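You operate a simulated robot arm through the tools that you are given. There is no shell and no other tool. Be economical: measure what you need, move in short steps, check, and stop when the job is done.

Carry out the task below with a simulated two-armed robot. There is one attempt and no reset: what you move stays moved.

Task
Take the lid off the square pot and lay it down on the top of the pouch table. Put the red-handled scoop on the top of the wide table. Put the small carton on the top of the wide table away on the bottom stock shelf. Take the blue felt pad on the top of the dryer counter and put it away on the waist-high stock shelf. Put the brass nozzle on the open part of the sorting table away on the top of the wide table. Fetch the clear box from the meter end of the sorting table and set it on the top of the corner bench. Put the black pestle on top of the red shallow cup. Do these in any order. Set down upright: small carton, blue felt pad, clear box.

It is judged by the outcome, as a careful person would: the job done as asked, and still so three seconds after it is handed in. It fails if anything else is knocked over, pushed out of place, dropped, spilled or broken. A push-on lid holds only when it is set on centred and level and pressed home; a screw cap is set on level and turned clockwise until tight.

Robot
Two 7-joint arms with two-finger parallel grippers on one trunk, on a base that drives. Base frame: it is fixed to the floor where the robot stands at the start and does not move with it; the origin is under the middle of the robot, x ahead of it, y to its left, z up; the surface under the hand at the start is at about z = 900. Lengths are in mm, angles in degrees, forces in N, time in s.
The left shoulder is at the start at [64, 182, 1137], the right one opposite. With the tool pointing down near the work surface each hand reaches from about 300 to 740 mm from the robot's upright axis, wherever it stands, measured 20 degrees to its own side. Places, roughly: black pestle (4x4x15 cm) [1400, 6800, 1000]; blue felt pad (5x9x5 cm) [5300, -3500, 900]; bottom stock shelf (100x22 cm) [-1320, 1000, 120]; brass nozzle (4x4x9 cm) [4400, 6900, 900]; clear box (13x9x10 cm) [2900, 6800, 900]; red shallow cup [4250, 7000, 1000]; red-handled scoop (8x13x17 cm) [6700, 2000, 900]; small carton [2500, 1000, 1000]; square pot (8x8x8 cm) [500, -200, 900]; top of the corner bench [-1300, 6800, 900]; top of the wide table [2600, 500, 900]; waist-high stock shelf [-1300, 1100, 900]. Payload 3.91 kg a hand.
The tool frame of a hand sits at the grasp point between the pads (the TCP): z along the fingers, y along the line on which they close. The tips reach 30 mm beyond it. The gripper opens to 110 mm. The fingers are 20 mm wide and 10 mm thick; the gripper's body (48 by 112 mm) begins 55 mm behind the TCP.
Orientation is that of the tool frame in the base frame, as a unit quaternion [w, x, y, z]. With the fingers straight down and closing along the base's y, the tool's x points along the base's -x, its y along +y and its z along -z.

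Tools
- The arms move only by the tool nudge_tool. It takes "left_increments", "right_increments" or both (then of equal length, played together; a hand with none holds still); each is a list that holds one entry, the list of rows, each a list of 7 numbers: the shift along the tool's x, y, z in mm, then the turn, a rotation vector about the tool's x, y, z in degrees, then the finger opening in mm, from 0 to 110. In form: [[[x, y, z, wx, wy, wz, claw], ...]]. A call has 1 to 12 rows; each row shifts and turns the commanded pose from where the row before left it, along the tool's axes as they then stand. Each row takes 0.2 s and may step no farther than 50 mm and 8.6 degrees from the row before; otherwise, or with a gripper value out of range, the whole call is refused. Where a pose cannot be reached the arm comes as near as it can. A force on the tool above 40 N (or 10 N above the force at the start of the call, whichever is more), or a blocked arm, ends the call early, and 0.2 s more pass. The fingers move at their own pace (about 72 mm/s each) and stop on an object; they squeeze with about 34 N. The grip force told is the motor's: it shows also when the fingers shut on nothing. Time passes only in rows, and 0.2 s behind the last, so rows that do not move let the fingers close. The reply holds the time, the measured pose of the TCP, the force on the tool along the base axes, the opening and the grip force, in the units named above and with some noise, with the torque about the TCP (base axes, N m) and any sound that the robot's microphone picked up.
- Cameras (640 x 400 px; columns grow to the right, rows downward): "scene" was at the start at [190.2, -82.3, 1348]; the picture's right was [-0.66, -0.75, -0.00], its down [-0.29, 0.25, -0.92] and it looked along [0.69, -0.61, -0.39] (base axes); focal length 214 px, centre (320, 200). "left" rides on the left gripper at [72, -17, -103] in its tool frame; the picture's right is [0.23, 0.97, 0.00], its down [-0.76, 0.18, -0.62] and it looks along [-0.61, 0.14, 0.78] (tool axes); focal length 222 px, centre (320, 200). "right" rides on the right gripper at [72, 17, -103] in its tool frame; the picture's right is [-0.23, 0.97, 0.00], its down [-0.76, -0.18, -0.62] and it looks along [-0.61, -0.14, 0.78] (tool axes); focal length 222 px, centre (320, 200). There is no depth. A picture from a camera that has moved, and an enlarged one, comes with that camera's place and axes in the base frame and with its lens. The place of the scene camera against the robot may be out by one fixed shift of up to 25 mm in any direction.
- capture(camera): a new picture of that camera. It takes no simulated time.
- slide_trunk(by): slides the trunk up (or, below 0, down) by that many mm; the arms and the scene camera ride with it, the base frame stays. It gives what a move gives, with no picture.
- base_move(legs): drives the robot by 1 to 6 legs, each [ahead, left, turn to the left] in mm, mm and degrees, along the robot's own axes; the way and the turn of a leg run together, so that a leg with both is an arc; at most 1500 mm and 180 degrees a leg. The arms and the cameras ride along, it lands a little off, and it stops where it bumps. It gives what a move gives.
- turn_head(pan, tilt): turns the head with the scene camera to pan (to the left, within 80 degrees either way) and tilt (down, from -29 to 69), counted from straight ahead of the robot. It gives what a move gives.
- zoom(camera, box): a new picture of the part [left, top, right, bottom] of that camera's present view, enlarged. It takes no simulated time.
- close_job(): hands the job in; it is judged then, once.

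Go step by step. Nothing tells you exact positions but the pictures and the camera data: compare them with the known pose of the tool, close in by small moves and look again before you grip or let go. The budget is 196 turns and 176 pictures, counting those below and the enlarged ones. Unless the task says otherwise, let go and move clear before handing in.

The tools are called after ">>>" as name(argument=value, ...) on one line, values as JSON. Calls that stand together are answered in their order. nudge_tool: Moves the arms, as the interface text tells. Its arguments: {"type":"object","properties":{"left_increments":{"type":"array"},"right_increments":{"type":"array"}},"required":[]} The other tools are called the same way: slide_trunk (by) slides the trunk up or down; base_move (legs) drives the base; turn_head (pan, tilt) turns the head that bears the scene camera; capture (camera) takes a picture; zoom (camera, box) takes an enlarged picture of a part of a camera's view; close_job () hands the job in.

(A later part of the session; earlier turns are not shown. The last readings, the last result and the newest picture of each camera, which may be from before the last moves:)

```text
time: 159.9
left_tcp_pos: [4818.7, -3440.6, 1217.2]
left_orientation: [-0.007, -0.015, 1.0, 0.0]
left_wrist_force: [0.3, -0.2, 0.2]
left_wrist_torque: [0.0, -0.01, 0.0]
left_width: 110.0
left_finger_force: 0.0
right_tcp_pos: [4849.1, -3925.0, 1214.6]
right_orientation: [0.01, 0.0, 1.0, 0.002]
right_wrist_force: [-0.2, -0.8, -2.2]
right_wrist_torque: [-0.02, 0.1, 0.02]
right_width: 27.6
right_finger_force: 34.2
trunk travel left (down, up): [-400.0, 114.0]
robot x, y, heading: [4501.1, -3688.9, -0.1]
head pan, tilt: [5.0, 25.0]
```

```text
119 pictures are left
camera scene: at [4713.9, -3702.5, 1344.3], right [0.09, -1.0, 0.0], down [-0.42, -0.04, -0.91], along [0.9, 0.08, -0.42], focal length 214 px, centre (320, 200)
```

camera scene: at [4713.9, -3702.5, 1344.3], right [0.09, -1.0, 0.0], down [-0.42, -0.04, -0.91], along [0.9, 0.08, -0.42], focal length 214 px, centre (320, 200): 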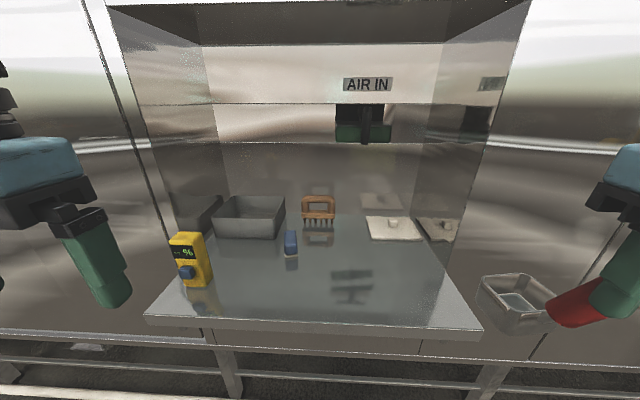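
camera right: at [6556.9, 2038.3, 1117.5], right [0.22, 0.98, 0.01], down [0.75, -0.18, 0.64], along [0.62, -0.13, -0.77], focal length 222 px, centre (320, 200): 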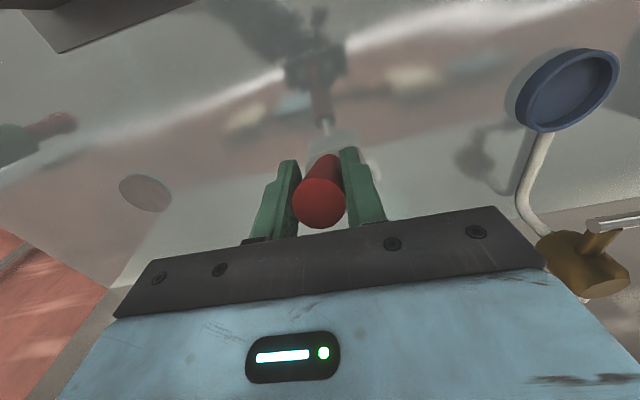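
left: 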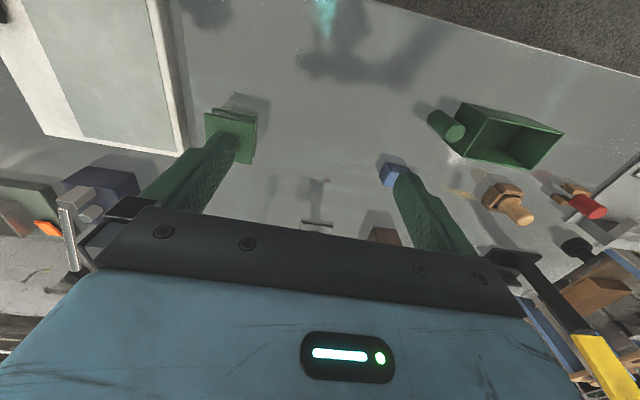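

>>> zoom(camera="scene", box=[240, 190, 340, 270])

>>> capture(camera="left")

```text
5.00 times, centred on (290, 230) of scene
camera zoom: at [4713.9, -3702.5, 1344.3], right [0.09, -1.0, 0.0], down [-0.42, -0.04, -0.91], along [0.9, 0.08, -0.42], focal length 1072 px, centre (470, 50)
```

zoom: 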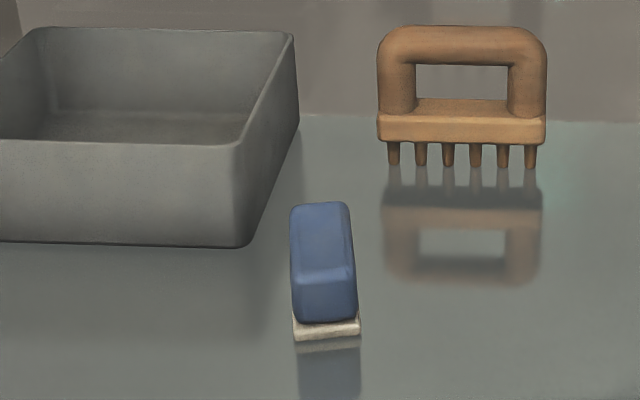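

```text
117 pictures are left
camera left: at [4749.9, -3458.5, 1321.0], right [-0.26, 0.97, 0.0], down [0.76, 0.2, 0.61], along [0.59, 0.16, -0.79], focal length 222 px, centre (320, 200)
```

left: 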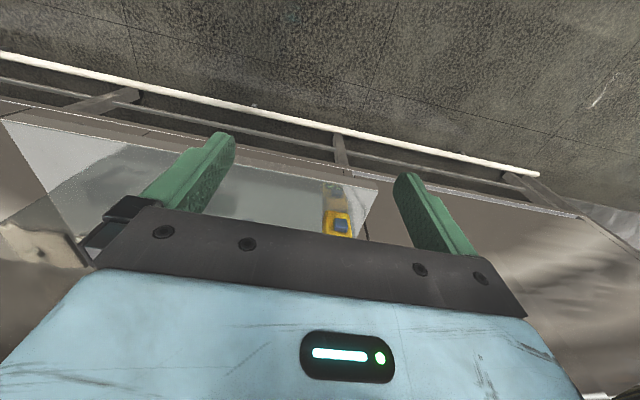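

The pad is an eraser-shaped block lying along x, ~(5266,-3542). Pull the right hand inward and drive up to the counter.

>>> nudge_tool(right_increments=[[[0, 30, -5, 0, 0, 0, 0], [0, 30, -5, 0, 0, 0, 0], [0, 20, -5, 0, 0, 0, 0]]])

>>> base_move(legs=[[235, -45, 0]])

>>> turn_head(pan=10, tilt=40)

>>> capture(camera="scene")

>>> capture(camera="left")

```text
time: 160.7
left_tcp_pos: [4818.9, -3440.2, 1217.9]
left_orientation: [-0.007, -0.015, 1.0, -0.002]
left_wrist_force: [-0.3, 0.4, 0.1]
left_wrist_torque: [-0.02, 0.02, 0.03]
left_width: 110.2
left_finger_force: 0.1
right_tcp_pos: [4848.8, -3843.6, 1229.2]
right_orientation: [0.009, 0.001, 1.0, 0.003]
right_wrist_force: [0.1, 0.4, -1.4]
right_wrist_torque: [-0.01, 0.08, 0.0]
right_width: 27.3
right_finger_force: 34.1
trunk travel left (down, up): [-400.0, 114.0]
robot x, y, heading: [4502.7, -3691.1, -0.1]
head pan, tilt: [5.0, 25.0]
```

```text
time: 162.5
left_tcp_pos: [5055.1, -3487.1, 1217.0]
left_orientation: [-0.006, -0.014, 1.0, 0.0]
left_wrist_force: [0.0, 0.0, 0.4]
left_wrist_torque: [-0.01, 0.02, 0.03]
left_width: 110.1
left_finger_force: 0.1
right_tcp_pos: [5083.1, -3890.8, 1229.1]
right_orientation: [0.009, 0.002, 1.0, 0.002]
right_wrist_force: [0.0, -0.7, -1.8]
right_wrist_torque: [0.0, 0.1, -0.01]
right_width: 27.4
right_finger_force: 33.9
trunk travel left (down, up): [-400.0, 114.0]
robot x, y, heading: [4738.0, -3732.7, 0.2]
head pan, tilt: [5.0, 25.0]
```

```text
time: 163.3
left_tcp_pos: [5055.4, -3487.2, 1218.0]
left_orientation: [-0.005, -0.014, 1.0, 0.0]
left_wrist_force: [-1.3, 0.0, 0.2]
left_wrist_torque: [0.01, 0.0, 0.01]
left_width: 110.2
left_finger_force: 0.1
right_tcp_pos: [5083.0, -3891.8, 1229.0]
right_orientation: [0.01, 0.001, 1.0, 0.003]
right_wrist_force: [-0.3, 0.1, -1.8]
right_wrist_torque: [-0.01, 0.06, 0.02]
right_width: 27.4
right_finger_force: 33.9
trunk travel left (down, up): [-400.0, 114.0]
robot x, y, heading: [4736.5, -3737.1, -0.1]
head pan, tilt: [10.0, 40.0]
```

```text
116 pictures are left
camera scene: at [4940.8, -3741.7, 1321.0], right [0.17, -0.99, 0.0], down [-0.63, -0.11, -0.77], along [0.76, 0.13, -0.64], focal length 214 px, centre (320, 200)
```

scene: 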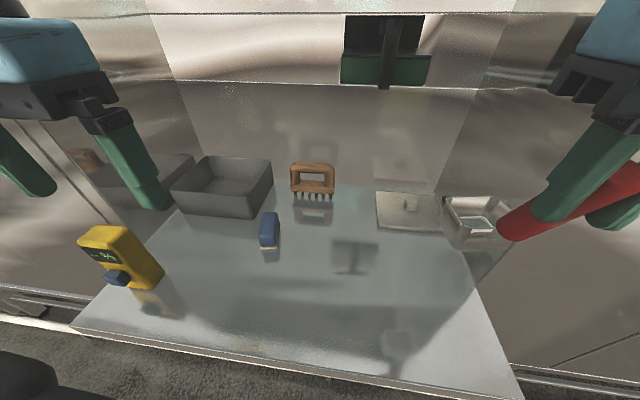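

```text
115 pictures are left
camera left: at [4985.2, -3504.5, 1321.0], right [-0.25, 0.97, 0.0], down [0.76, 0.2, 0.61], along [0.59, 0.16, -0.79], focal length 222 px, centre (320, 200)
```

left: 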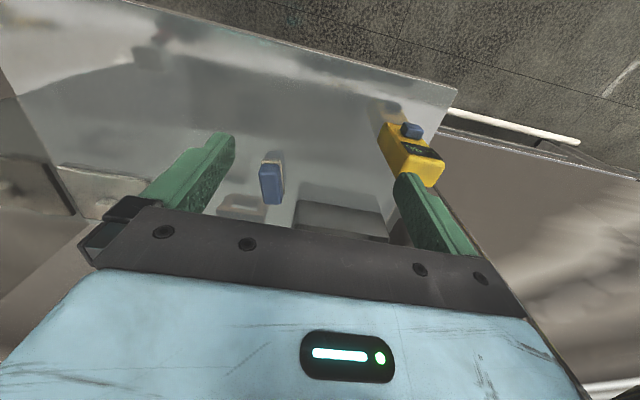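

Pad top centre at about (5246,-3535,950). Approach with the left hand.

>>> nudge_tool(left_increments=[[[-35, -12, 20, 0, 0, 0, 110], [-35, -12, 20, 0, 0, 0, 110], [-35, -12, 20, 0, 0, 0, 100], [-35, -12, 20, 0, 0, 0, 90], [-20, 0, 30, 0, 0, 0, 80]]])

>>> capture(camera="left")

>>> capture(camera="scene")

```text
time: 164.5
left_tcp_pos: [5214.8, -3529.9, 1104.8]
left_orientation: [-0.006, -0.014, 1.0, 0.001]
left_wrist_force: [-0.1, 0.3, -0.2]
left_wrist_torque: [0.01, 0.02, 0.01]
left_width: 80.2
left_finger_force: 0.1
right_tcp_pos: [5082.0, -3890.2, 1229.6]
right_orientation: [0.009, 0.002, 1.0, 0.003]
right_wrist_force: [0.1, 0.3, -0.7]
right_wrist_torque: [-0.01, 0.06, -0.05]
right_width: 27.1
right_finger_force: 34.2
trunk travel left (down, up): [-400.0, 114.0]
robot x, y, heading: [4737.3, -3731.7, -0.3]
head pan, tilt: [10.0, 40.0]
```

```text
114 pictures are left
camera left: at [5146.3, -3548.3, 1208.1], right [-0.25, 0.97, 0.0], down [0.76, 0.2, 0.61], along [0.59, 0.16, -0.79], focal length 222 px, centre (320, 200)
```

left: 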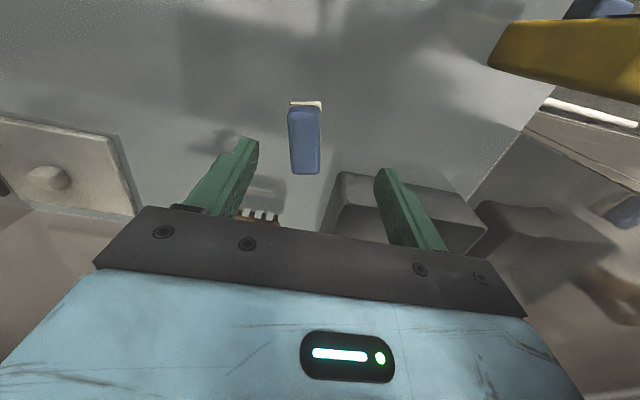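

```text
113 pictures are left
camera scene: at [4941.4, -3741.2, 1320.8], right [0.17, -0.99, 0.0], down [-0.63, -0.11, -0.77], along [0.75, 0.13, -0.64], focal length 214 px, centre (320, 200)
```

scene: 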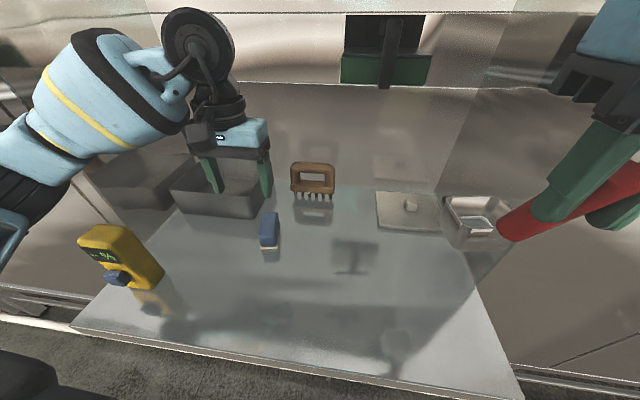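

>>> nudge_tool(left_increments=[[[-20, -4, 30, 0, 0, 0, 90], [-20, -4, 40, 0, 0, 0, 90], [-3, 0, 40, 0, 0, 0, 90]]])

>>> capture(camera="left")

>>> zoom(camera="scene", box=[190, 130, 350, 270])

```text
time: 165.3
left_tcp_pos: [5256.0, -3538.7, 1000.9]
left_orientation: [-0.001, -0.015, 1.0, 0.001]
left_wrist_force: [-0.4, -0.2, 0.3]
left_wrist_torque: [-0.01, -0.01, -0.01]
left_width: 89.9
left_finger_force: 0.1
right_tcp_pos: [5080.1, -3893.1, 1230.5]
right_orientation: [0.011, 0.001, 1.0, 0.004]
right_wrist_force: [-0.3, 1.4, -1.6]
right_wrist_torque: [0.01, 0.09, 0.01]
right_width: 27.4
right_finger_force: 34.2
trunk travel left (down, up): [-400.0, 114.0]
robot x, y, heading: [4736.7, -3734.1, -0.3]
head pan, tilt: [10.0, 40.0]
```

```text
112 pictures are left
camera left: at [5185.3, -3556.4, 1102.4], right [-0.26, 0.97, 0.0], down [0.76, 0.2, 0.62], along [0.6, 0.16, -0.78], focal length 222 px, centre (320, 200)
```

left: 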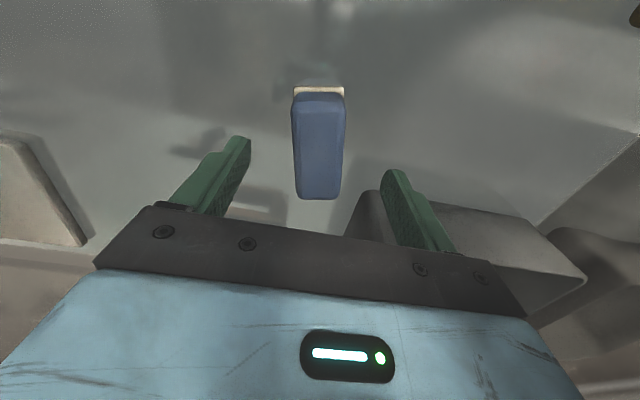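

```text
2.86 times, centred on (270, 200) of scene
camera zoom: at [4937.2, -3744.0, 1322.2], right [0.17, -0.99, 0.0], down [-0.63, -0.11, -0.77], along [0.76, 0.13, -0.64], focal length 613 px, centre (463, 200)
```

zoom: 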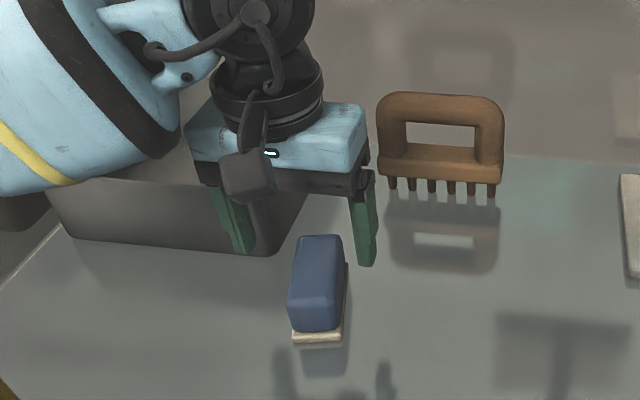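

Aligned. Lower to z≈940 and close.

>>> nudge_tool(left_increments=[[[-2, 0, 25, 0, 0, 0, 90], [0, 0, 25, 0, 0, 0, 90], [0, 0, 10, 0, 0, 0, 80], [0, 0, 0, 0, 0, 0, 40], [0, 0, 0, 0, 0, 0, 10], [0, 0, 0, 0, 0, 0, 0], [0, 0, 0, 0, 0, 0, 0]]])

>>> capture(camera="left")

```text
time: 167.1
left_tcp_pos: [5272.7, -3539.7, 985.1]
left_orientation: [0.047, -0.019, 0.999, -0.001]
left_wrist_force: [-0.1, -0.9, 0.7]
left_wrist_torque: [0.07, -0.02, -0.02]
left_width: 0.1
left_finger_force: 34.2
right_tcp_pos: [5076.9, -3898.6, 1228.5]
right_orientation: [0.011, 0.002, 1.0, 0.005]
right_wrist_force: [0.7, -1.0, -1.6]
right_wrist_torque: [-0.02, 0.1, 0.02]
right_width: 27.4
right_finger_force: 34.1
trunk travel left (down, up): [-400.0, 114.0]
robot x, y, heading: [4738.7, -3735.4, -0.2]
head pan, tilt: [10.0, 40.0]
stopped in row 7 (left hand): the arm was blocked; the commanded pose is now the measured one
```

```text
110 pictures are left
camera left: at [5191.6, -3558.2, 1080.2], right [-0.26, 0.96, -0.02], down [0.69, 0.21, 0.69], along [0.67, 0.16, -0.72], focal length 222 px, centre (320, 200)
```

left: 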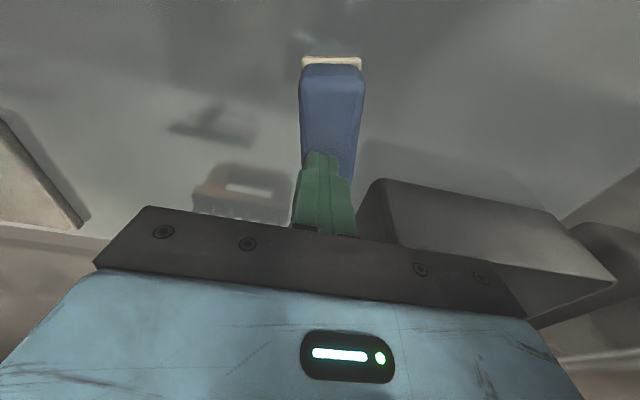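

The arm was blocked before reaching down and the fingers closed above the pad. Check with the scene view what is in the way.

>>> turn_head(pan=35, tilt=30)

>>> capture(camera="scene")

```text
time: 167.9
left_tcp_pos: [5271.1, -3539.8, 986.2]
left_orientation: [0.045, -0.017, 0.999, -0.001]
left_wrist_force: [-0.2, 0.5, 0.8]
left_wrist_torque: [-0.02, 0.0, 0.0]
left_width: 0.0
left_finger_force: 34.1
right_tcp_pos: [5077.2, -3895.1, 1230.6]
right_orientation: [0.012, 0.002, 1.0, 0.005]
right_wrist_force: [-1.2, 1.1, -1.5]
right_wrist_torque: [0.05, 0.08, 0.01]
right_width: 27.6
right_finger_force: 33.9
trunk travel left (down, up): [-400.0, 114.0]
robot x, y, heading: [4734.9, -3734.4, -0.2]
head pan, tilt: [35.0, 30.0]
```

```text
109 pictures are left
camera scene: at [4924.8, -3710.3, 1337.5], right [0.57, -0.82, 0.0], down [-0.41, -0.28, -0.87], along [0.71, 0.5, -0.49], focal length 214 px, centre (320, 200)
```

scene: 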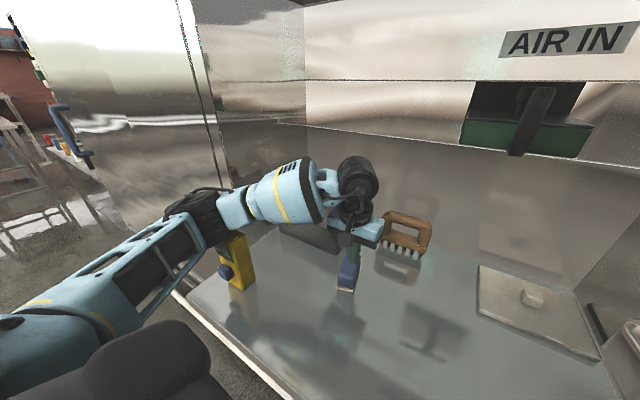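

The left elbow is close to the yellow device/alcove wall. Raise the hand, level it, then raise the trunk and step back and right for a straighter arm.

>>> nudge_tool(left_increments=[[[0, 0, -20, 0, 0, 0, 0], [0, 0, -30, 0, 2.5, 0, 30], [0, 0, -30, 0, 2.7, 0, 60], [0, 0, -20, 0, 0, 0, 90]]])

>>> slide_trunk(by=100)

>>> base_move(legs=[[-90, -110, 0]])

>>> capture(camera="scene")

```text
time: 168.9
left_tcp_pos: [5268.4, -3534.1, 1073.3]
left_orientation: [-0.01, -0.017, 1.0, -0.005]
left_wrist_force: [-0.3, -0.4, -0.3]
left_wrist_torque: [-0.02, 0.01, 0.02]
left_width: 90.2
left_finger_force: 0.0
right_tcp_pos: [5082.3, -3889.7, 1228.3]
right_orientation: [0.009, 0.002, 1.0, 0.002]
right_wrist_force: [1.0, 0.1, -1.6]
right_wrist_torque: [0.03, 0.13, 0.02]
right_width: 27.4
right_finger_force: 33.8
trunk travel left (down, up): [-400.0, 114.0]
robot x, y, heading: [4737.8, -3732.8, -0.2]
head pan, tilt: [35.0, 30.0]
```

```text
time: 170.3
left_tcp_pos: [5271.0, -3534.7, 1172.4]
left_orientation: [-0.011, -0.018, 1.0, -0.004]
left_wrist_force: [0.4, 0.3, -0.8]
left_wrist_torque: [0.0, 0.02, -0.02]
left_width: 90.1
left_finger_force: 0.1
right_tcp_pos: [5084.0, -3891.3, 1328.6]
right_orientation: [0.008, 0.002, 1.0, 0.002]
right_wrist_force: [0.0, -0.2, -2.0]
right_wrist_torque: [-0.01, 0.11, 0.01]
right_width: 27.3
right_finger_force: 34.2
trunk travel left (down, up): [-500.0, 14.0]
robot x, y, heading: [4735.3, -3730.3, -0.4]
head pan, tilt: [35.0, 30.0]
```

```text
time: 171.9
left_tcp_pos: [5179.2, -3642.6, 1173.0]
left_orientation: [-0.011, -0.018, 1.0, -0.005]
left_wrist_force: [-0.1, -0.3, -0.3]
left_wrist_torque: [-0.02, -0.03, 0.01]
left_width: 89.8
left_finger_force: 0.1
right_tcp_pos: [4993.5, -3998.8, 1329.5]
right_orientation: [0.01, 0.001, 1.0, 0.003]
right_wrist_force: [0.4, -0.3, -1.4]
right_wrist_torque: [0.01, 0.11, -0.01]
right_width: 27.1
right_finger_force: 33.8
trunk travel left (down, up): [-500.0, 14.0]
robot x, y, heading: [4647.0, -3842.9, 0.1]
head pan, tilt: [35.0, 30.0]
```

```text
108 pictures are left
camera scene: at [4757.8, -3813.4, 1456.2], right [0.57, -0.82, 0.0], down [-0.41, -0.29, -0.87], along [0.71, 0.49, -0.5], focal length 214 px, centre (320, 200)
```

scene: 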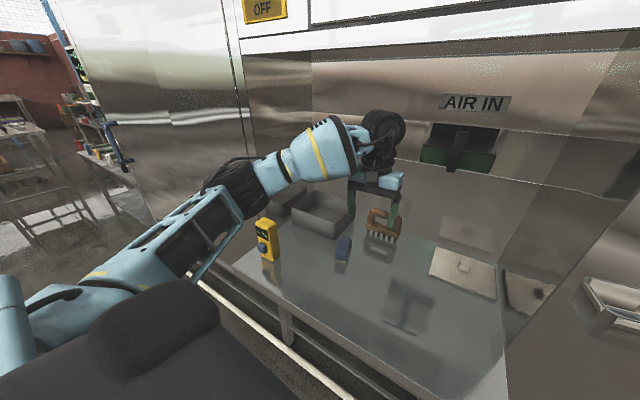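

>>> nudge_tool(left_increments=[[[-15, 25, 10, 0, 0, 0, 90], [-20, 25, 20, 0, 0, 0, 90], [-20, 25, 20, 0, 0, 0, 90], [-20, 28, 20, 0, 0, 0, 90], [-4, 0, 30, 0, 0, 0, 90]]])

>>> capture(camera="left")

>>> capture(camera="scene")

```text
time: 173.1
left_tcp_pos: [5252.2, -3538.6, 1071.6]
left_orientation: [-0.01, -0.017, 1.0, -0.003]
left_wrist_force: [0.5, 0.4, 0.1]
left_wrist_torque: [-0.01, 0.02, 0.02]
left_width: 90.3
left_finger_force: 0.1
right_tcp_pos: [4992.5, -4001.3, 1328.4]
right_orientation: [0.009, 0.0, 1.0, 0.002]
right_wrist_force: [0.0, -0.3, -2.1]
right_wrist_torque: [0.0, 0.09, 0.0]
right_width: 27.7
right_finger_force: 34.0
trunk travel left (down, up): [-500.0, 14.0]
robot x, y, heading: [4649.3, -3845.6, -0.0]
head pan, tilt: [35.0, 30.0]
```

```text
107 pictures are left
camera left: at [5184.4, -3556.1, 1174.7], right [-0.26, 0.97, 0.0], down [0.77, 0.21, 0.61], along [0.59, 0.16, -0.79], focal length 222 px, centre (320, 200)
```

left: 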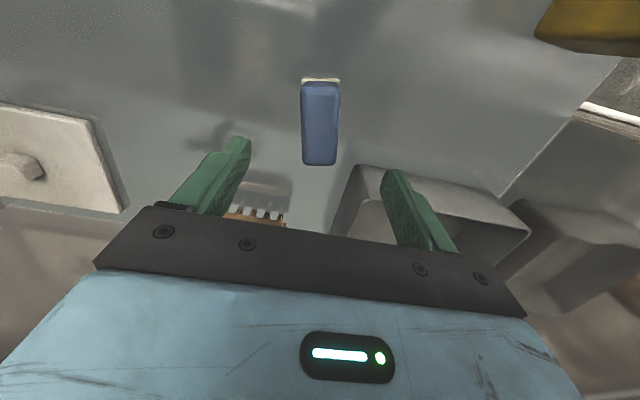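

```text
106 pictures are left
camera scene: at [4757.9, -3813.9, 1456.2], right [0.57, -0.82, 0.0], down [-0.41, -0.29, -0.87], along [0.71, 0.49, -0.5], focal length 214 px, centre (320, 200)
```

scene: 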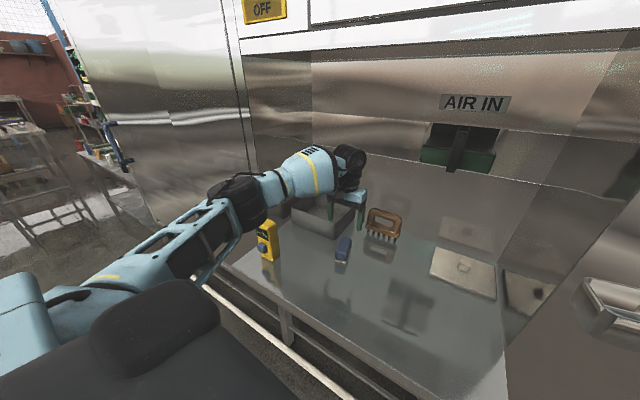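

Current elbow is well away from the device compared with before. Lower in steps and watch.

>>> nudge_tool(left_increments=[[[-3, 0, 20, 0, 0, 0, 90], [0, 0, 20, 0, 0, 0, 90], [0, 0, 20, 0, 0, 0, 90]]])

>>> zoom(camera="scene", box=[160, 120, 440, 300])

```text
time: 173.9
left_tcp_pos: [5254.4, -3539.5, 1010.9]
left_orientation: [-0.01, -0.018, 1.0, -0.005]
left_wrist_force: [-0.3, -0.1, 0.2]
left_wrist_torque: [0.01, -0.01, 0.02]
left_width: 90.0
left_finger_force: 0.1
right_tcp_pos: [4992.5, -4001.5, 1329.8]
right_orientation: [0.009, 0.001, 1.0, 0.002]
right_wrist_force: [-0.5, 0.3, -1.3]
right_wrist_torque: [-0.05, 0.1, 0.0]
right_width: 27.4
right_finger_force: 33.4
trunk travel left (down, up): [-500.0, 14.0]
robot x, y, heading: [4646.6, -3846.9, 0.1]
head pan, tilt: [35.0, 30.0]
```

```text
2.22 times, centred on (300, 210) of scene
camera zoom: at [4757.6, -3813.5, 1456.2], right [0.57, -0.82, 0.0], down [-0.41, -0.29, -0.87], along [0.71, 0.49, -0.5], focal length 477 px, centre (364, 178)
```

zoom: 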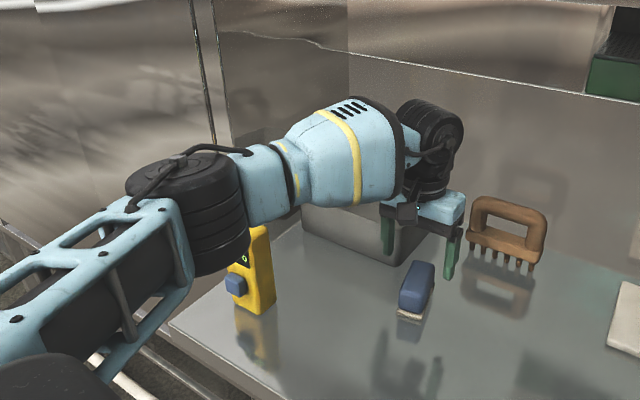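

>>> nudge_tool(left_increments=[[[-2, 0, 15, 0, 0, 0, 90], [-1, 0, 15, 0, 0, 0, 90], [0, 0, 15, 0, 0, 0, 90], [0, 0, 15, 0, 0, 0, 90], [0, 0, 10, 0, 0, 0, 80]]])

>>> zoom(camera="scene", box=[160, 120, 440, 300])

>>> capture(camera="left")

```text
time: 175.1
left_tcp_pos: [5257.6, -3540.8, 941.3]
left_orientation: [-0.01, -0.018, 1.0, -0.004]
left_wrist_force: [0.6, 0.9, 0.4]
left_wrist_torque: [0.02, 0.03, -0.02]
left_width: 79.8
left_finger_force: 0.1
right_tcp_pos: [4992.8, -4000.3, 1329.2]
right_orientation: [0.009, 0.0, 1.0, 0.002]
right_wrist_force: [-0.5, -0.4, -2.5]
right_wrist_torque: [-0.03, 0.1, -0.02]
right_width: 27.5
right_finger_force: 33.7
trunk travel left (down, up): [-500.0, 14.0]
robot x, y, heading: [4649.1, -3841.4, 0.3]
head pan, tilt: [35.0, 30.0]
```

```text
2.22 times, centred on (300, 210) of scene
camera zoom: at [4757.5, -3813.6, 1456.3], right [0.57, -0.82, 0.0], down [-0.41, -0.29, -0.87], along [0.71, 0.49, -0.5], focal length 477 px, centre (364, 178)
```

zoom: 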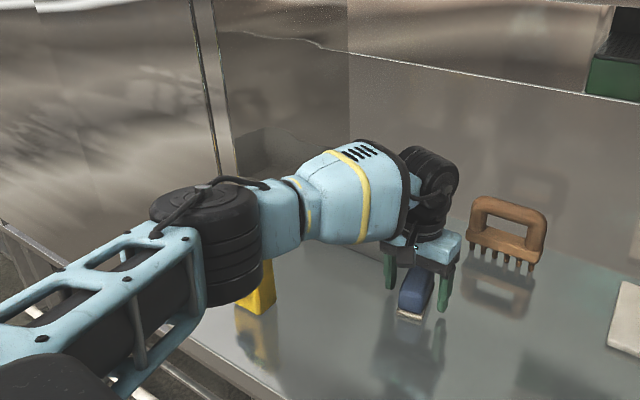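

```text
103 pictures are left
camera left: at [5188.3, -3556.6, 1045.3], right [-0.26, 0.97, 0.0], down [0.77, 0.21, 0.61], along [0.59, 0.16, -0.8], focal length 222 px, centre (320, 200)
```

left: 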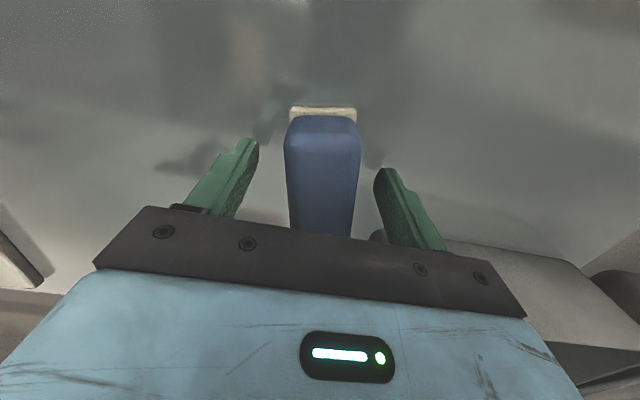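

Pad is between the fingers, the device undisturbed. Close and lift a little.

>>> nudge_tool(left_increments=[[[0, 0, 0, 0, 0, 0, 40], [0, 0, 0, 0, 0, 0, 10], [0, 0, 0, 0, 0, 0, 0], [0, 0, 0, 0, 0, 0, 0], [0, 0, -10, 0, 0, 0, 0], [0, 0, -20, 0, 0, 0, 0]]])

>>> zoom(camera="scene", box=[160, 120, 440, 300])

```text
time: 176.5
left_tcp_pos: [5257.2, -3539.2, 972.9]
left_orientation: [-0.009, -0.018, 1.0, -0.006]
left_wrist_force: [0.2, -0.6, -1.2]
left_wrist_torque: [-0.04, -0.01, -0.01]
left_width: 42.0
left_finger_force: 34.1
right_tcp_pos: [4992.0, -4000.2, 1330.2]
right_orientation: [0.01, 0.002, 1.0, 0.003]
right_wrist_force: [1.0, -0.2, -2.1]
right_wrist_torque: [-0.02, 0.09, 0.0]
right_width: 27.3
right_finger_force: 34.1
trunk travel left (down, up): [-500.0, 14.0]
robot x, y, heading: [4648.0, -3841.8, -0.3]
head pan, tilt: [35.0, 30.0]
```

```text
2.22 times, centred on (300, 210) of scene
camera zoom: at [4757.1, -3813.7, 1456.4], right [0.57, -0.82, 0.0], down [-0.41, -0.29, -0.87], along [0.71, 0.49, -0.5], focal length 477 px, centre (364, 178)
```

zoom: 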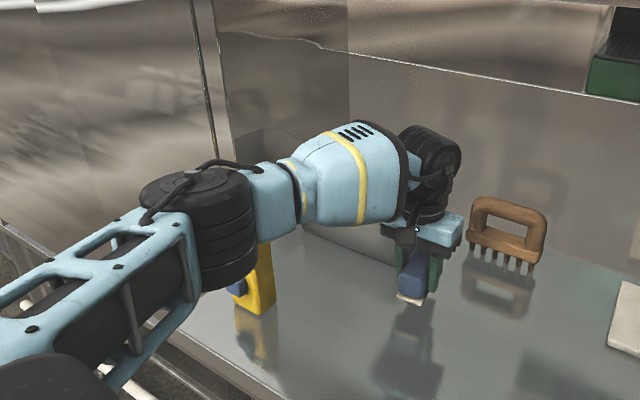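

Pad held. Lift and back straight out.

>>> nudge_tool(left_increments=[[[0, -2, -30, 0, 0, 0, 0], [0, -2, -30, 0, 0, 0, 0], [0, -5, -30, 0, 0, 0, 0], [0, -5, -25, 0, 0, 0, 0]]])

>>> base_move(legs=[[-700, 0, 0]])

>>> turn_head(pan=0, tilt=25)

>>> capture(camera="scene")

```text
time: 177.5
left_tcp_pos: [5258.5, -3552.1, 1087.5]
left_orientation: [-0.01, -0.017, 1.0, -0.005]
left_wrist_force: [-0.3, 0.5, -0.8]
left_wrist_torque: [0.01, 0.02, 0.03]
left_width: 42.0
left_finger_force: 33.8
right_tcp_pos: [4992.4, -4000.7, 1328.9]
right_orientation: [0.01, 0.001, 1.0, 0.002]
right_wrist_force: [0.8, -0.5, -1.0]
right_wrist_torque: [-0.03, 0.08, 0.03]
right_width: 27.2
right_finger_force: 33.7
trunk travel left (down, up): [-500.0, 14.0]
robot x, y, heading: [4646.8, -3845.1, -0.0]
head pan, tilt: [35.0, 30.0]
```

```text
time: 181.4
left_tcp_pos: [4555.3, -3551.3, 1086.8]
left_orientation: [-0.01, -0.017, 1.0, -0.005]
left_wrist_force: [-0.5, 0.4, -0.2]
left_wrist_torque: [-0.01, -0.01, 0.01]
left_width: 40.9
left_finger_force: 34.4
right_tcp_pos: [4290.6, -3998.4, 1329.6]
right_orientation: [0.011, 0.001, 1.0, 0.003]
right_wrist_force: [-0.4, 0.6, -1.3]
right_wrist_torque: [-0.01, 0.13, -0.01]
right_width: 27.4
right_finger_force: 34.1
trunk travel left (down, up): [-500.0, 14.0]
robot x, y, heading: [3942.4, -3844.9, -0.1]
head pan, tilt: [35.0, 30.0]
```

```text
time: 182.4
left_tcp_pos: [4555.8, -3550.2, 1086.0]
left_orientation: [-0.01, -0.018, 1.0, -0.004]
left_wrist_force: [-0.3, 0.5, -0.9]
left_wrist_torque: [0.01, 0.03, 0.0]
left_width: 41.0
left_finger_force: 34.3
right_tcp_pos: [4289.6, -3998.8, 1329.3]
right_orientation: [0.01, 0.003, 1.0, 0.002]
right_wrist_force: [-0.1, 0.1, -2.1]
right_wrist_torque: [0.01, 0.08, 0.0]
right_width: 27.4
right_finger_force: 33.7
trunk travel left (down, up): [-500.0, 14.0]
robot x, y, heading: [3944.3, -3838.2, -0.1]
head pan, tilt: [0.0, 25.0]
```

```text
101 pictures are left
camera scene: at [4071.6, -3863.6, 1464.2], right [0.0, -1.0, 0.0], down [-0.42, 0.0, -0.91], along [0.91, 0.0, -0.42], focal length 214 px, centre (320, 200)
```

scene: 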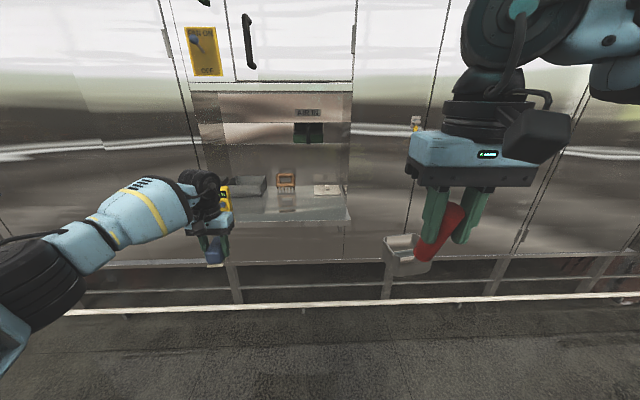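

Tuck the left hand, lower the trunk, and turn to face north to look for a route.

>>> nudge_tool(left_increments=[[[40, 0, -25, 0, 0, 0, 0], [40, 0, -25, 0, 0, 0, 0], [40, 0, -25, 0, 0, 0, 0], [40, 0, -25, 0, 0, 0, 0], [40, 0, -25, 0, 0, 0, 0], [30, 0, -25, 0, 0, 0, 0], [30, 0, -25, 0, 0, 0, 0]]])

>>> slide_trunk(by=-100)

>>> base_move(legs=[[0, 0, 130]])

>>> turn_head(pan=0, tilt=12)

>>> capture(camera="scene")

```text
time: 184.0
left_tcp_pos: [4297.4, -3558.6, 1268.1]
left_orientation: [-0.009, -0.018, 1.0, -0.004]
left_wrist_force: [0.9, 0.1, -0.6]
left_wrist_torque: [0.03, -0.01, -0.02]
left_width: 40.7
left_finger_force: 34.6
right_tcp_pos: [4287.8, -3997.8, 1329.1]
right_orientation: [0.011, 0.0, 1.0, 0.002]
right_wrist_force: [1.2, -0.5, -2.3]
right_wrist_torque: [0.01, 0.1, 0.01]
right_width: 27.4
right_finger_force: 34.0
trunk travel left (down, up): [-500.0, 14.0]
robot x, y, heading: [3941.1, -3841.7, -0.1]
head pan, tilt: [0.0, 25.0]
```

```text
time: 185.3
left_tcp_pos: [4299.2, -3558.2, 1166.8]
left_orientation: [-0.01, -0.018, 1.0, -0.004]
left_wrist_force: [-0.3, 0.0, 0.0]
left_wrist_torque: [-0.02, 0.0, -0.01]
left_width: 40.3
left_finger_force: 33.6
right_tcp_pos: [4288.7, -3998.3, 1229.0]
right_orientation: [0.01, 0.002, 1.0, 0.003]
right_wrist_force: [-0.5, 0.0, -1.8]
right_wrist_torque: [0.01, 0.07, 0.03]
right_width: 27.4
right_finger_force: 34.0
trunk travel left (down, up): [-400.0, 114.0]
robot x, y, heading: [3943.2, -3840.1, -0.1]
head pan, tilt: [0.0, 25.0]
```

```text
time: 191.1
left_tcp_pos: [3496.1, -3748.2, 1166.7]
left_orientation: [-0.001, 0.912, -0.41, 0.01]
left_wrist_force: [0.7, -0.1, 0.1]
left_wrist_torque: [-0.01, -0.01, 0.01]
left_width: 39.7
left_finger_force: 33.8
right_tcp_pos: [3841.6, -3476.0, 1228.8]
right_orientation: [-0.001, 0.904, -0.427, -0.01]
right_wrist_force: [-0.4, 1.0, -2.1]
right_wrist_torque: [-0.06, -0.04, 0.02]
right_width: 27.2
right_finger_force: 34.3
trunk travel left (down, up): [-400.0, 114.0]
robot x, y, heading: [3947.9, -3839.0, 129.4]
head pan, tilt: [0.0, 25.0]
```

```text
time: 191.8
left_tcp_pos: [3496.3, -3748.8, 1167.1]
left_orientation: [0.0, 0.912, -0.411, 0.011]
left_wrist_force: [-0.1, 0.3, -0.3]
left_wrist_torque: [-0.03, -0.02, -0.01]
left_width: 39.3
left_finger_force: 34.0
right_tcp_pos: [3842.5, -3475.6, 1230.1]
right_orientation: [-0.002, 0.904, -0.428, -0.01]
right_wrist_force: [-0.9, 0.0, -2.5]
right_wrist_torque: [-0.09, -0.06, 0.02]
right_width: 27.3
right_finger_force: 34.0
trunk travel left (down, up): [-400.0, 114.0]
robot x, y, heading: [3944.5, -3841.7, 129.4]
head pan, tilt: [0.0, 12.0]
```

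```text
100 pictures are left
camera scene: at [3817.4, -3703.0, 1365.3], right [0.77, 0.63, 0.0], down [0.13, -0.16, -0.98], along [-0.62, 0.76, -0.21], focal length 214 px, centre (320, 200)
```

scene: 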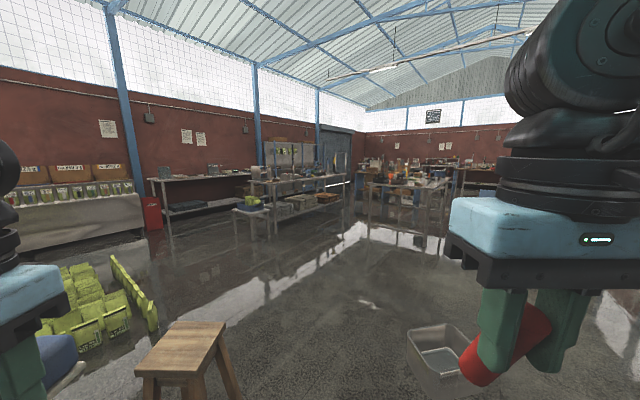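

Open floor. Drive diagonally to the lane between the pouch table and wide table, facing north.

>>> base_move(legs=[[0, 0, -39.4], [900, 780, 0], [900, 780, 0], [900, 760, 0]])

>>> capture(camera="scene")

```text
time: 214.4
left_tcp_pos: [1322.9, -808.8, 1167.1]
left_orientation: [0.003, 0.725, -0.688, 0.01]
left_wrist_force: [0.2, -0.3, -1.4]
left_wrist_torque: [-0.02, 0.02, -0.02]
left_width: 39.6
left_finger_force: 33.5
right_tcp_pos: [1763.4, -810.2, 1229.3]
right_orientation: [-0.005, 0.713, -0.701, -0.008]
right_wrist_force: [-0.9, 0.3, -0.7]
right_wrist_torque: [-0.11, 0.0, -0.03]
right_width: 27.7
right_finger_force: 34.1
trunk travel left (down, up): [-400.0, 114.0]
robot x, y, heading: [1611.4, -1160.0, 90.8]
head pan, tilt: [0.0, 12.0]
```

```text
99 pictures are left
camera scene: at [1616.0, -973.8, 1365.4], right [1.0, 0.02, 0.0], down [0.0, -0.21, -0.98], along [-0.01, 0.98, -0.21], focal length 214 px, centre (320, 200)
```

scene: 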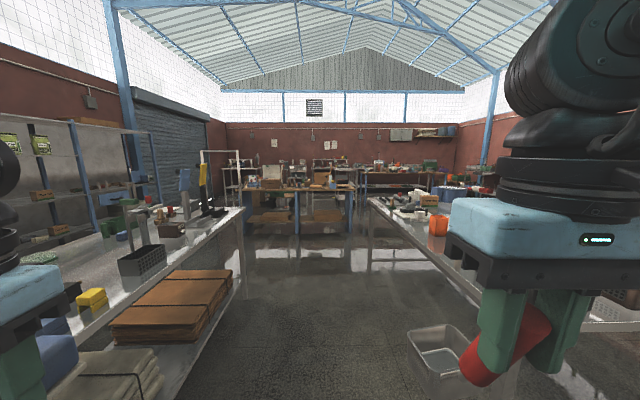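

Lane is clear. Drive north to y≈1000, turn to face the wide table.

>>> base_move(legs=[[1100, 10, 0], [1060, 0, 0], [0, 0, -90.8]])

>>> turn_head(pan=0, tilt=28)

>>> capture(camera="scene")

```text
time: 228.9
left_tcp_pos: [1927.7, 1284.2, 1165.6]
left_orientation: [-0.01, -0.023, 1.0, -0.005]
left_wrist_force: [-0.2, -0.5, -1.2]
left_wrist_torque: [-0.02, 0.02, 0.0]
left_width: 39.6
left_finger_force: 34.0
right_tcp_pos: [1922.1, 842.6, 1228.9]
right_orientation: [0.01, -0.004, 1.0, 0.003]
right_wrist_force: [0.2, -0.7, -1.8]
right_wrist_torque: [0.01, 0.12, 0.03]
right_width: 27.5
right_finger_force: 34.2
trunk travel left (down, up): [-400.0, 114.0]
robot x, y, heading: [1575.7, 994.5, 0.6]
head pan, tilt: [0.0, 12.0]
```

```text
time: 229.7
left_tcp_pos: [1927.0, 1282.9, 1166.7]
left_orientation: [-0.01, -0.022, 1.0, -0.005]
left_wrist_force: [0.0, -0.4, -0.9]
left_wrist_torque: [0.0, 0.01, 0.02]
left_width: 39.5
left_finger_force: 34.4
right_tcp_pos: [1921.0, 843.2, 1229.2]
right_orientation: [0.009, -0.005, 1.0, 0.003]
right_wrist_force: [0.5, -0.5, -2.3]
right_wrist_torque: [-0.02, 0.09, 0.04]
right_width: 27.2
right_finger_force: 34.7
trunk travel left (down, up): [-400.0, 114.0]
robot x, y, heading: [1576.1, 994.6, 0.6]
head pan, tilt: [0.0, 28.0]
```

```text
98 pictures are left
camera scene: at [1786.0, 975.7, 1339.5], right [0.01, -1.0, 0.0], down [-0.47, 0.0, -0.88], along [0.88, 0.01, -0.47], focal length 214 px, centre (320, 200)
```

scene: 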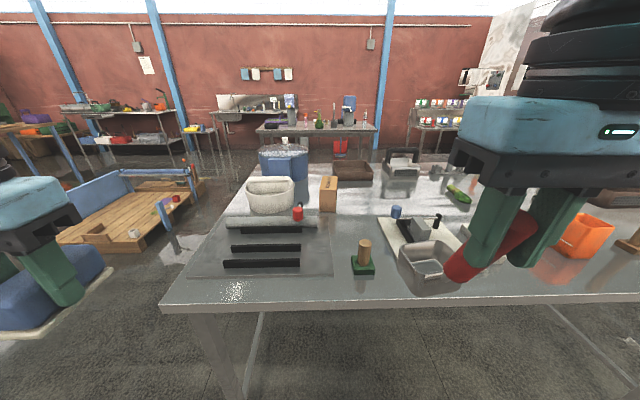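

The wide table's front edge is x≈2102; carton near (2502,977). Free spot for the scoop near (2230,440). Drive there.

>>> base_move(legs=[[0, -355, -0.6], [255, 0, 0]])

>>> turn_head(pan=-15, tilt=40)

>>> capture(camera="scene")

```text
time: 234.8
left_tcp_pos: [2187.7, 922.1, 1166.4]
left_orientation: [-0.01, -0.018, 1.0, -0.004]
left_wrist_force: [-0.1, -0.9, -1.1]
left_wrist_torque: [0.02, 0.02, 0.0]
left_width: 39.3
left_finger_force: 35.1
right_tcp_pos: [2176.8, 481.5, 1230.4]
right_orientation: [0.01, 0.0, 1.0, 0.002]
right_wrist_force: [0.1, -0.2, -1.9]
right_wrist_torque: [0.0, 0.11, -0.01]
right_width: 27.2
right_finger_force: 33.8
trunk travel left (down, up): [-400.0, 114.0]
robot x, y, heading: [1836.1, 637.2, -0.2]
head pan, tilt: [0.0, 28.0]
```

```text
time: 235.6
left_tcp_pos: [2185.0, 921.6, 1165.5]
left_orientation: [-0.01, -0.017, 1.0, -0.004]
left_wrist_force: [-0.4, -0.8, -0.5]
left_wrist_torque: [0.02, 0.03, 0.0]
left_width: 39.1
left_finger_force: 34.2
right_tcp_pos: [2175.7, 482.2, 1229.3]
right_orientation: [0.01, 0.002, 1.0, 0.002]
right_wrist_force: [0.2, -0.2, -1.4]
right_wrist_torque: [-0.05, 0.09, 0.02]
right_width: 27.5
right_finger_force: 33.8
trunk travel left (down, up): [-400.0, 114.0]
robot x, y, heading: [1828.5, 637.0, -0.1]
head pan, tilt: [-15.0, 40.0]
```

```text
97 pictures are left
camera scene: at [2032.8, 594.5, 1321.0], right [-0.26, -0.97, 0.0], down [-0.62, 0.17, -0.77], along [0.74, -0.2, -0.64], focal length 214 px, centre (320, 200)
```

scene: 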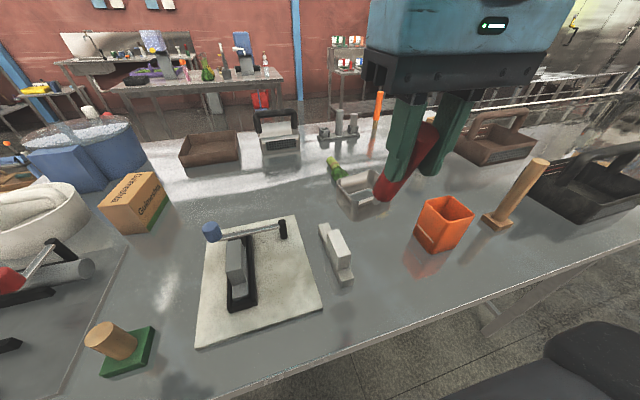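

Free spot at about (2200,395) between the gray block and the orange bin. Move the scoop there and lower.

>>> nudge_tool(right_increments=[[[15, -35, 0, 0, 0, 0, 0], [15, -35, 20, 0, 0, 0, 0], [8, -23, 40, 0, 0, 0, 0], [0, 0, 45, 0, 0, 0, 0], [0, 0, 45, 0, 0, 0, 0], [0, 0, 25, 0, 0, 0, 0]]])

>>> zoom(camera="scene", box=[300, 170, 540, 350])

```text
time: 237.0
left_tcp_pos: [2185.2, 922.5, 1166.1]
left_orientation: [-0.01, -0.017, 1.0, -0.004]
left_wrist_force: [1.2, -0.1, -0.7]
left_wrist_torque: [-0.01, 0.02, 0.0]
left_width: 39.5
left_finger_force: 34.1
right_tcp_pos: [2141.7, 390.2, 1052.1]
right_orientation: [0.01, 0.001, 1.0, 0.003]
right_wrist_force: [-0.2, -0.2, -1.3]
right_wrist_torque: [0.03, 0.11, -0.01]
right_width: 27.3
right_finger_force: 34.5
trunk travel left (down, up): [-400.0, 114.0]
robot x, y, heading: [1828.9, 633.7, -0.0]
head pan, tilt: [-15.0, 40.0]
```

```text
2.22 times, centred on (420, 260) of scene
camera zoom: at [2033.1, 594.4, 1320.9], right [-0.26, -0.97, 0.0], down [-0.62, 0.17, -0.77], along [0.74, -0.2, -0.64], focal length 477 px, centre (98, 67)
```

zoom: 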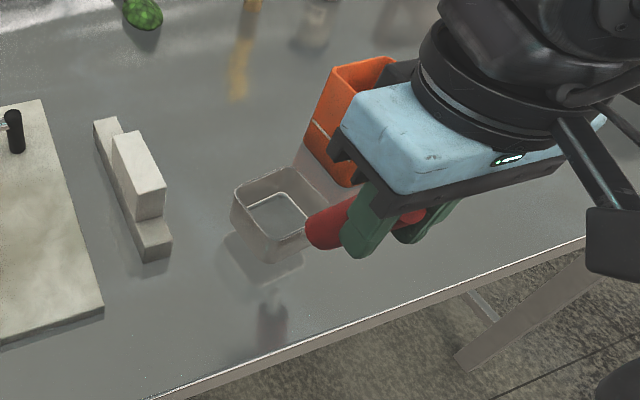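

>>> nudge_tool(right_increments=[[[0, 0, 12, 0, 0, 0, 0], [0, 0, 10, 0, 0, 0, 0], [0, 0, 6, 0, 0, 0, 0], [0, 0, 4, 0, 0, 0, 0], [0, 0, 3, 0, 0, 0, 0]]])

>>> zoom(camera="scene", box=[300, 170, 540, 350])

```text
time: 238.2
left_tcp_pos: [2184.9, 923.1, 1167.3]
left_orientation: [-0.009, -0.017, 1.0, -0.005]
left_wrist_force: [0.6, 0.9, -0.4]
left_wrist_torque: [0.01, 0.01, 0.02]
left_width: 39.6
left_finger_force: 33.6
right_tcp_pos: [2140.7, 390.5, 1019.1]
right_orientation: [0.01, 0.001, 1.0, 0.002]
right_wrist_force: [-9.2, -1.4, 26.6]
right_wrist_torque: [0.32, -0.24, 0.09]
right_width: 27.6
right_finger_force: 34.0
trunk travel left (down, up): [-400.0, 114.0]
robot x, y, heading: [1831.2, 635.7, -0.1]
head pan, tilt: [-15.0, 40.0]
```

```text
2.22 times, centred on (420, 260) of scene
camera zoom: at [2030.5, 595.2, 1321.4], right [-0.26, -0.97, 0.0], down [-0.62, 0.17, -0.77], along [0.74, -0.2, -0.64], focal length 477 px, centre (98, 67)
```

zoom: 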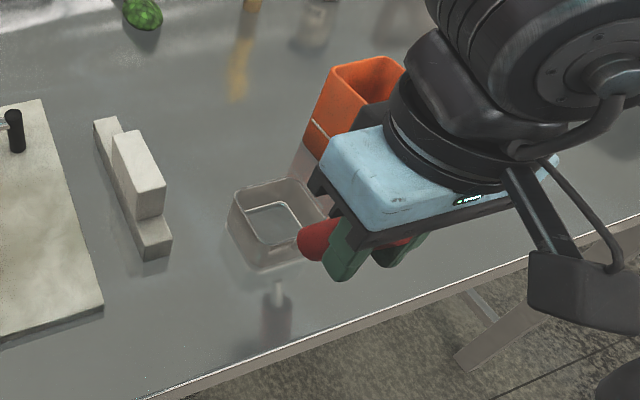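

Scoop touches down. Release and lift off.

>>> nudge_tool(right_increments=[[[0, 0, -3, 0, 0, 0, 0], [0, 0, 0, 0, 0, 0, 40], [0, 0, 0, 0, 0, 0, 60], [0, 0, 0, 0, 0, 0, 80], [0, 0, -20, 0, 0, 0, 80], [0, 0, -40, 0, 0, 0, 80], [0, 0, -50, 0, 0, 0, 80], [0, 0, -50, 0, 0, 0, 80], [0, 0, -40, 0, 0, 0, 80]]])

>>> capture(camera="scene")

```text
time: 240.2
left_tcp_pos: [2185.6, 922.7, 1166.5]
left_orientation: [-0.009, -0.017, 1.0, -0.005]
left_wrist_force: [-0.3, 0.2, -0.6]
left_wrist_torque: [0.0, 0.03, -0.03]
left_width: 39.4
left_finger_force: 34.4
right_tcp_pos: [2136.0, 390.6, 1221.2]
right_orientation: [0.009, 0.0, 1.0, 0.002]
right_wrist_force: [-0.1, 0.5, -0.6]
right_wrist_torque: [0.01, 0.03, 0.02]
right_width: 80.0
right_finger_force: 0.1
trunk travel left (down, up): [-400.0, 114.0]
robot x, y, heading: [1831.6, 639.4, -0.0]
head pan, tilt: [-15.0, 40.0]
```

```text
94 pictures are left
camera scene: at [2032.6, 594.7, 1321.0], right [-0.26, -0.97, 0.0], down [-0.62, 0.17, -0.77], along [0.74, -0.2, -0.64], focal length 214 px, centre (320, 200)
```

scene: 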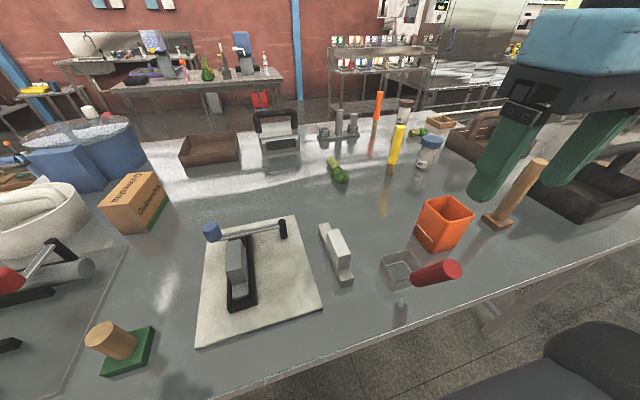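

Scoop is standing on the wide table. Now move left to the carton.

>>> base_move(legs=[[0, 545, 0]])

>>> nudge_tool(right_increments=[[[-40, 0, 0, 0, 0, 0, 110], [-40, 0, 0, 0, 0, 0, 110], [-40, 0, 0, 0, 0, 0, 110], [-40, 0, 0, 0, 0, 0, 110]]])

>>> capture(camera="right")

>>> capture(camera="scene")

```text
time: 245.5
left_tcp_pos: [2183.8, 1471.7, 1167.3]
left_orientation: [-0.01, -0.02, 1.0, -0.004]
left_wrist_force: [1.0, -0.9, -0.3]
left_wrist_torque: [0.02, -0.01, 0.01]
left_width: 39.3
left_finger_force: 34.1
right_tcp_pos: [2138.5, 937.8, 1221.6]
right_orientation: [0.01, -0.001, 1.0, 0.002]
right_wrist_force: [0.3, -0.3, -0.7]
right_wrist_torque: [0.01, 0.01, -0.01]
right_width: 79.9
right_finger_force: 0.0
trunk travel left (down, up): [-400.0, 114.0]
robot x, y, heading: [1830.5, 1188.1, 0.2]
head pan, tilt: [-15.0, 40.0]
```

```text
time: 246.5
left_tcp_pos: [2185.5, 1471.6, 1166.0]
left_orientation: [-0.01, -0.02, 1.0, -0.005]
left_wrist_force: [0.2, 0.2, -0.1]
left_wrist_torque: [0.0, 0.03, 0.02]
left_width: 39.6
left_finger_force: 34.0
right_tcp_pos: [2300.6, 937.9, 1223.9]
right_orientation: [0.01, -0.001, 1.0, 0.001]
right_wrist_force: [0.4, 0.6, -0.9]
right_wrist_torque: [-0.01, 0.04, -0.01]
right_width: 109.9
right_finger_force: 0.0
trunk travel left (down, up): [-400.0, 114.0]
robot x, y, heading: [1829.0, 1186.0, 0.1]
head pan, tilt: [-15.0, 40.0]
```

```text
93 pictures are left
camera right: at [2227.1, 954.9, 1326.6], right [0.22, 0.97, 0.01], down [0.75, -0.18, 0.64], along [0.62, -0.14, -0.77], focal length 222 px, centre (320, 200)
```

right: 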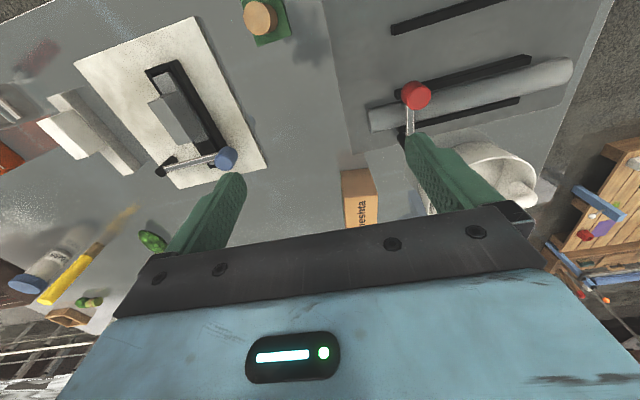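

```text
92 pictures are left
camera scene: at [2034.1, 1143.2, 1320.7], right [-0.26, -0.97, 0.0], down [-0.62, 0.16, -0.77], along [0.74, -0.2, -0.64], focal length 214 px, centre (320, 200)
```

scene: 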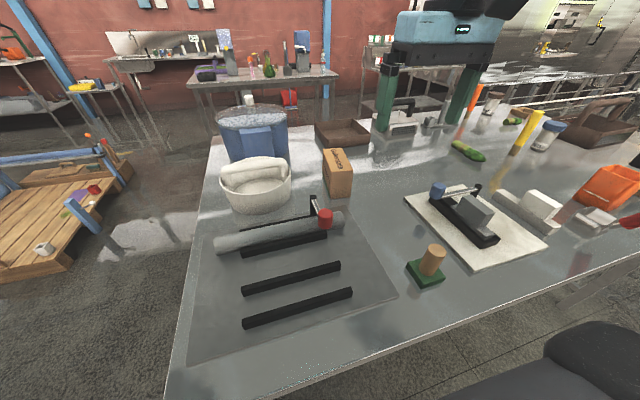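

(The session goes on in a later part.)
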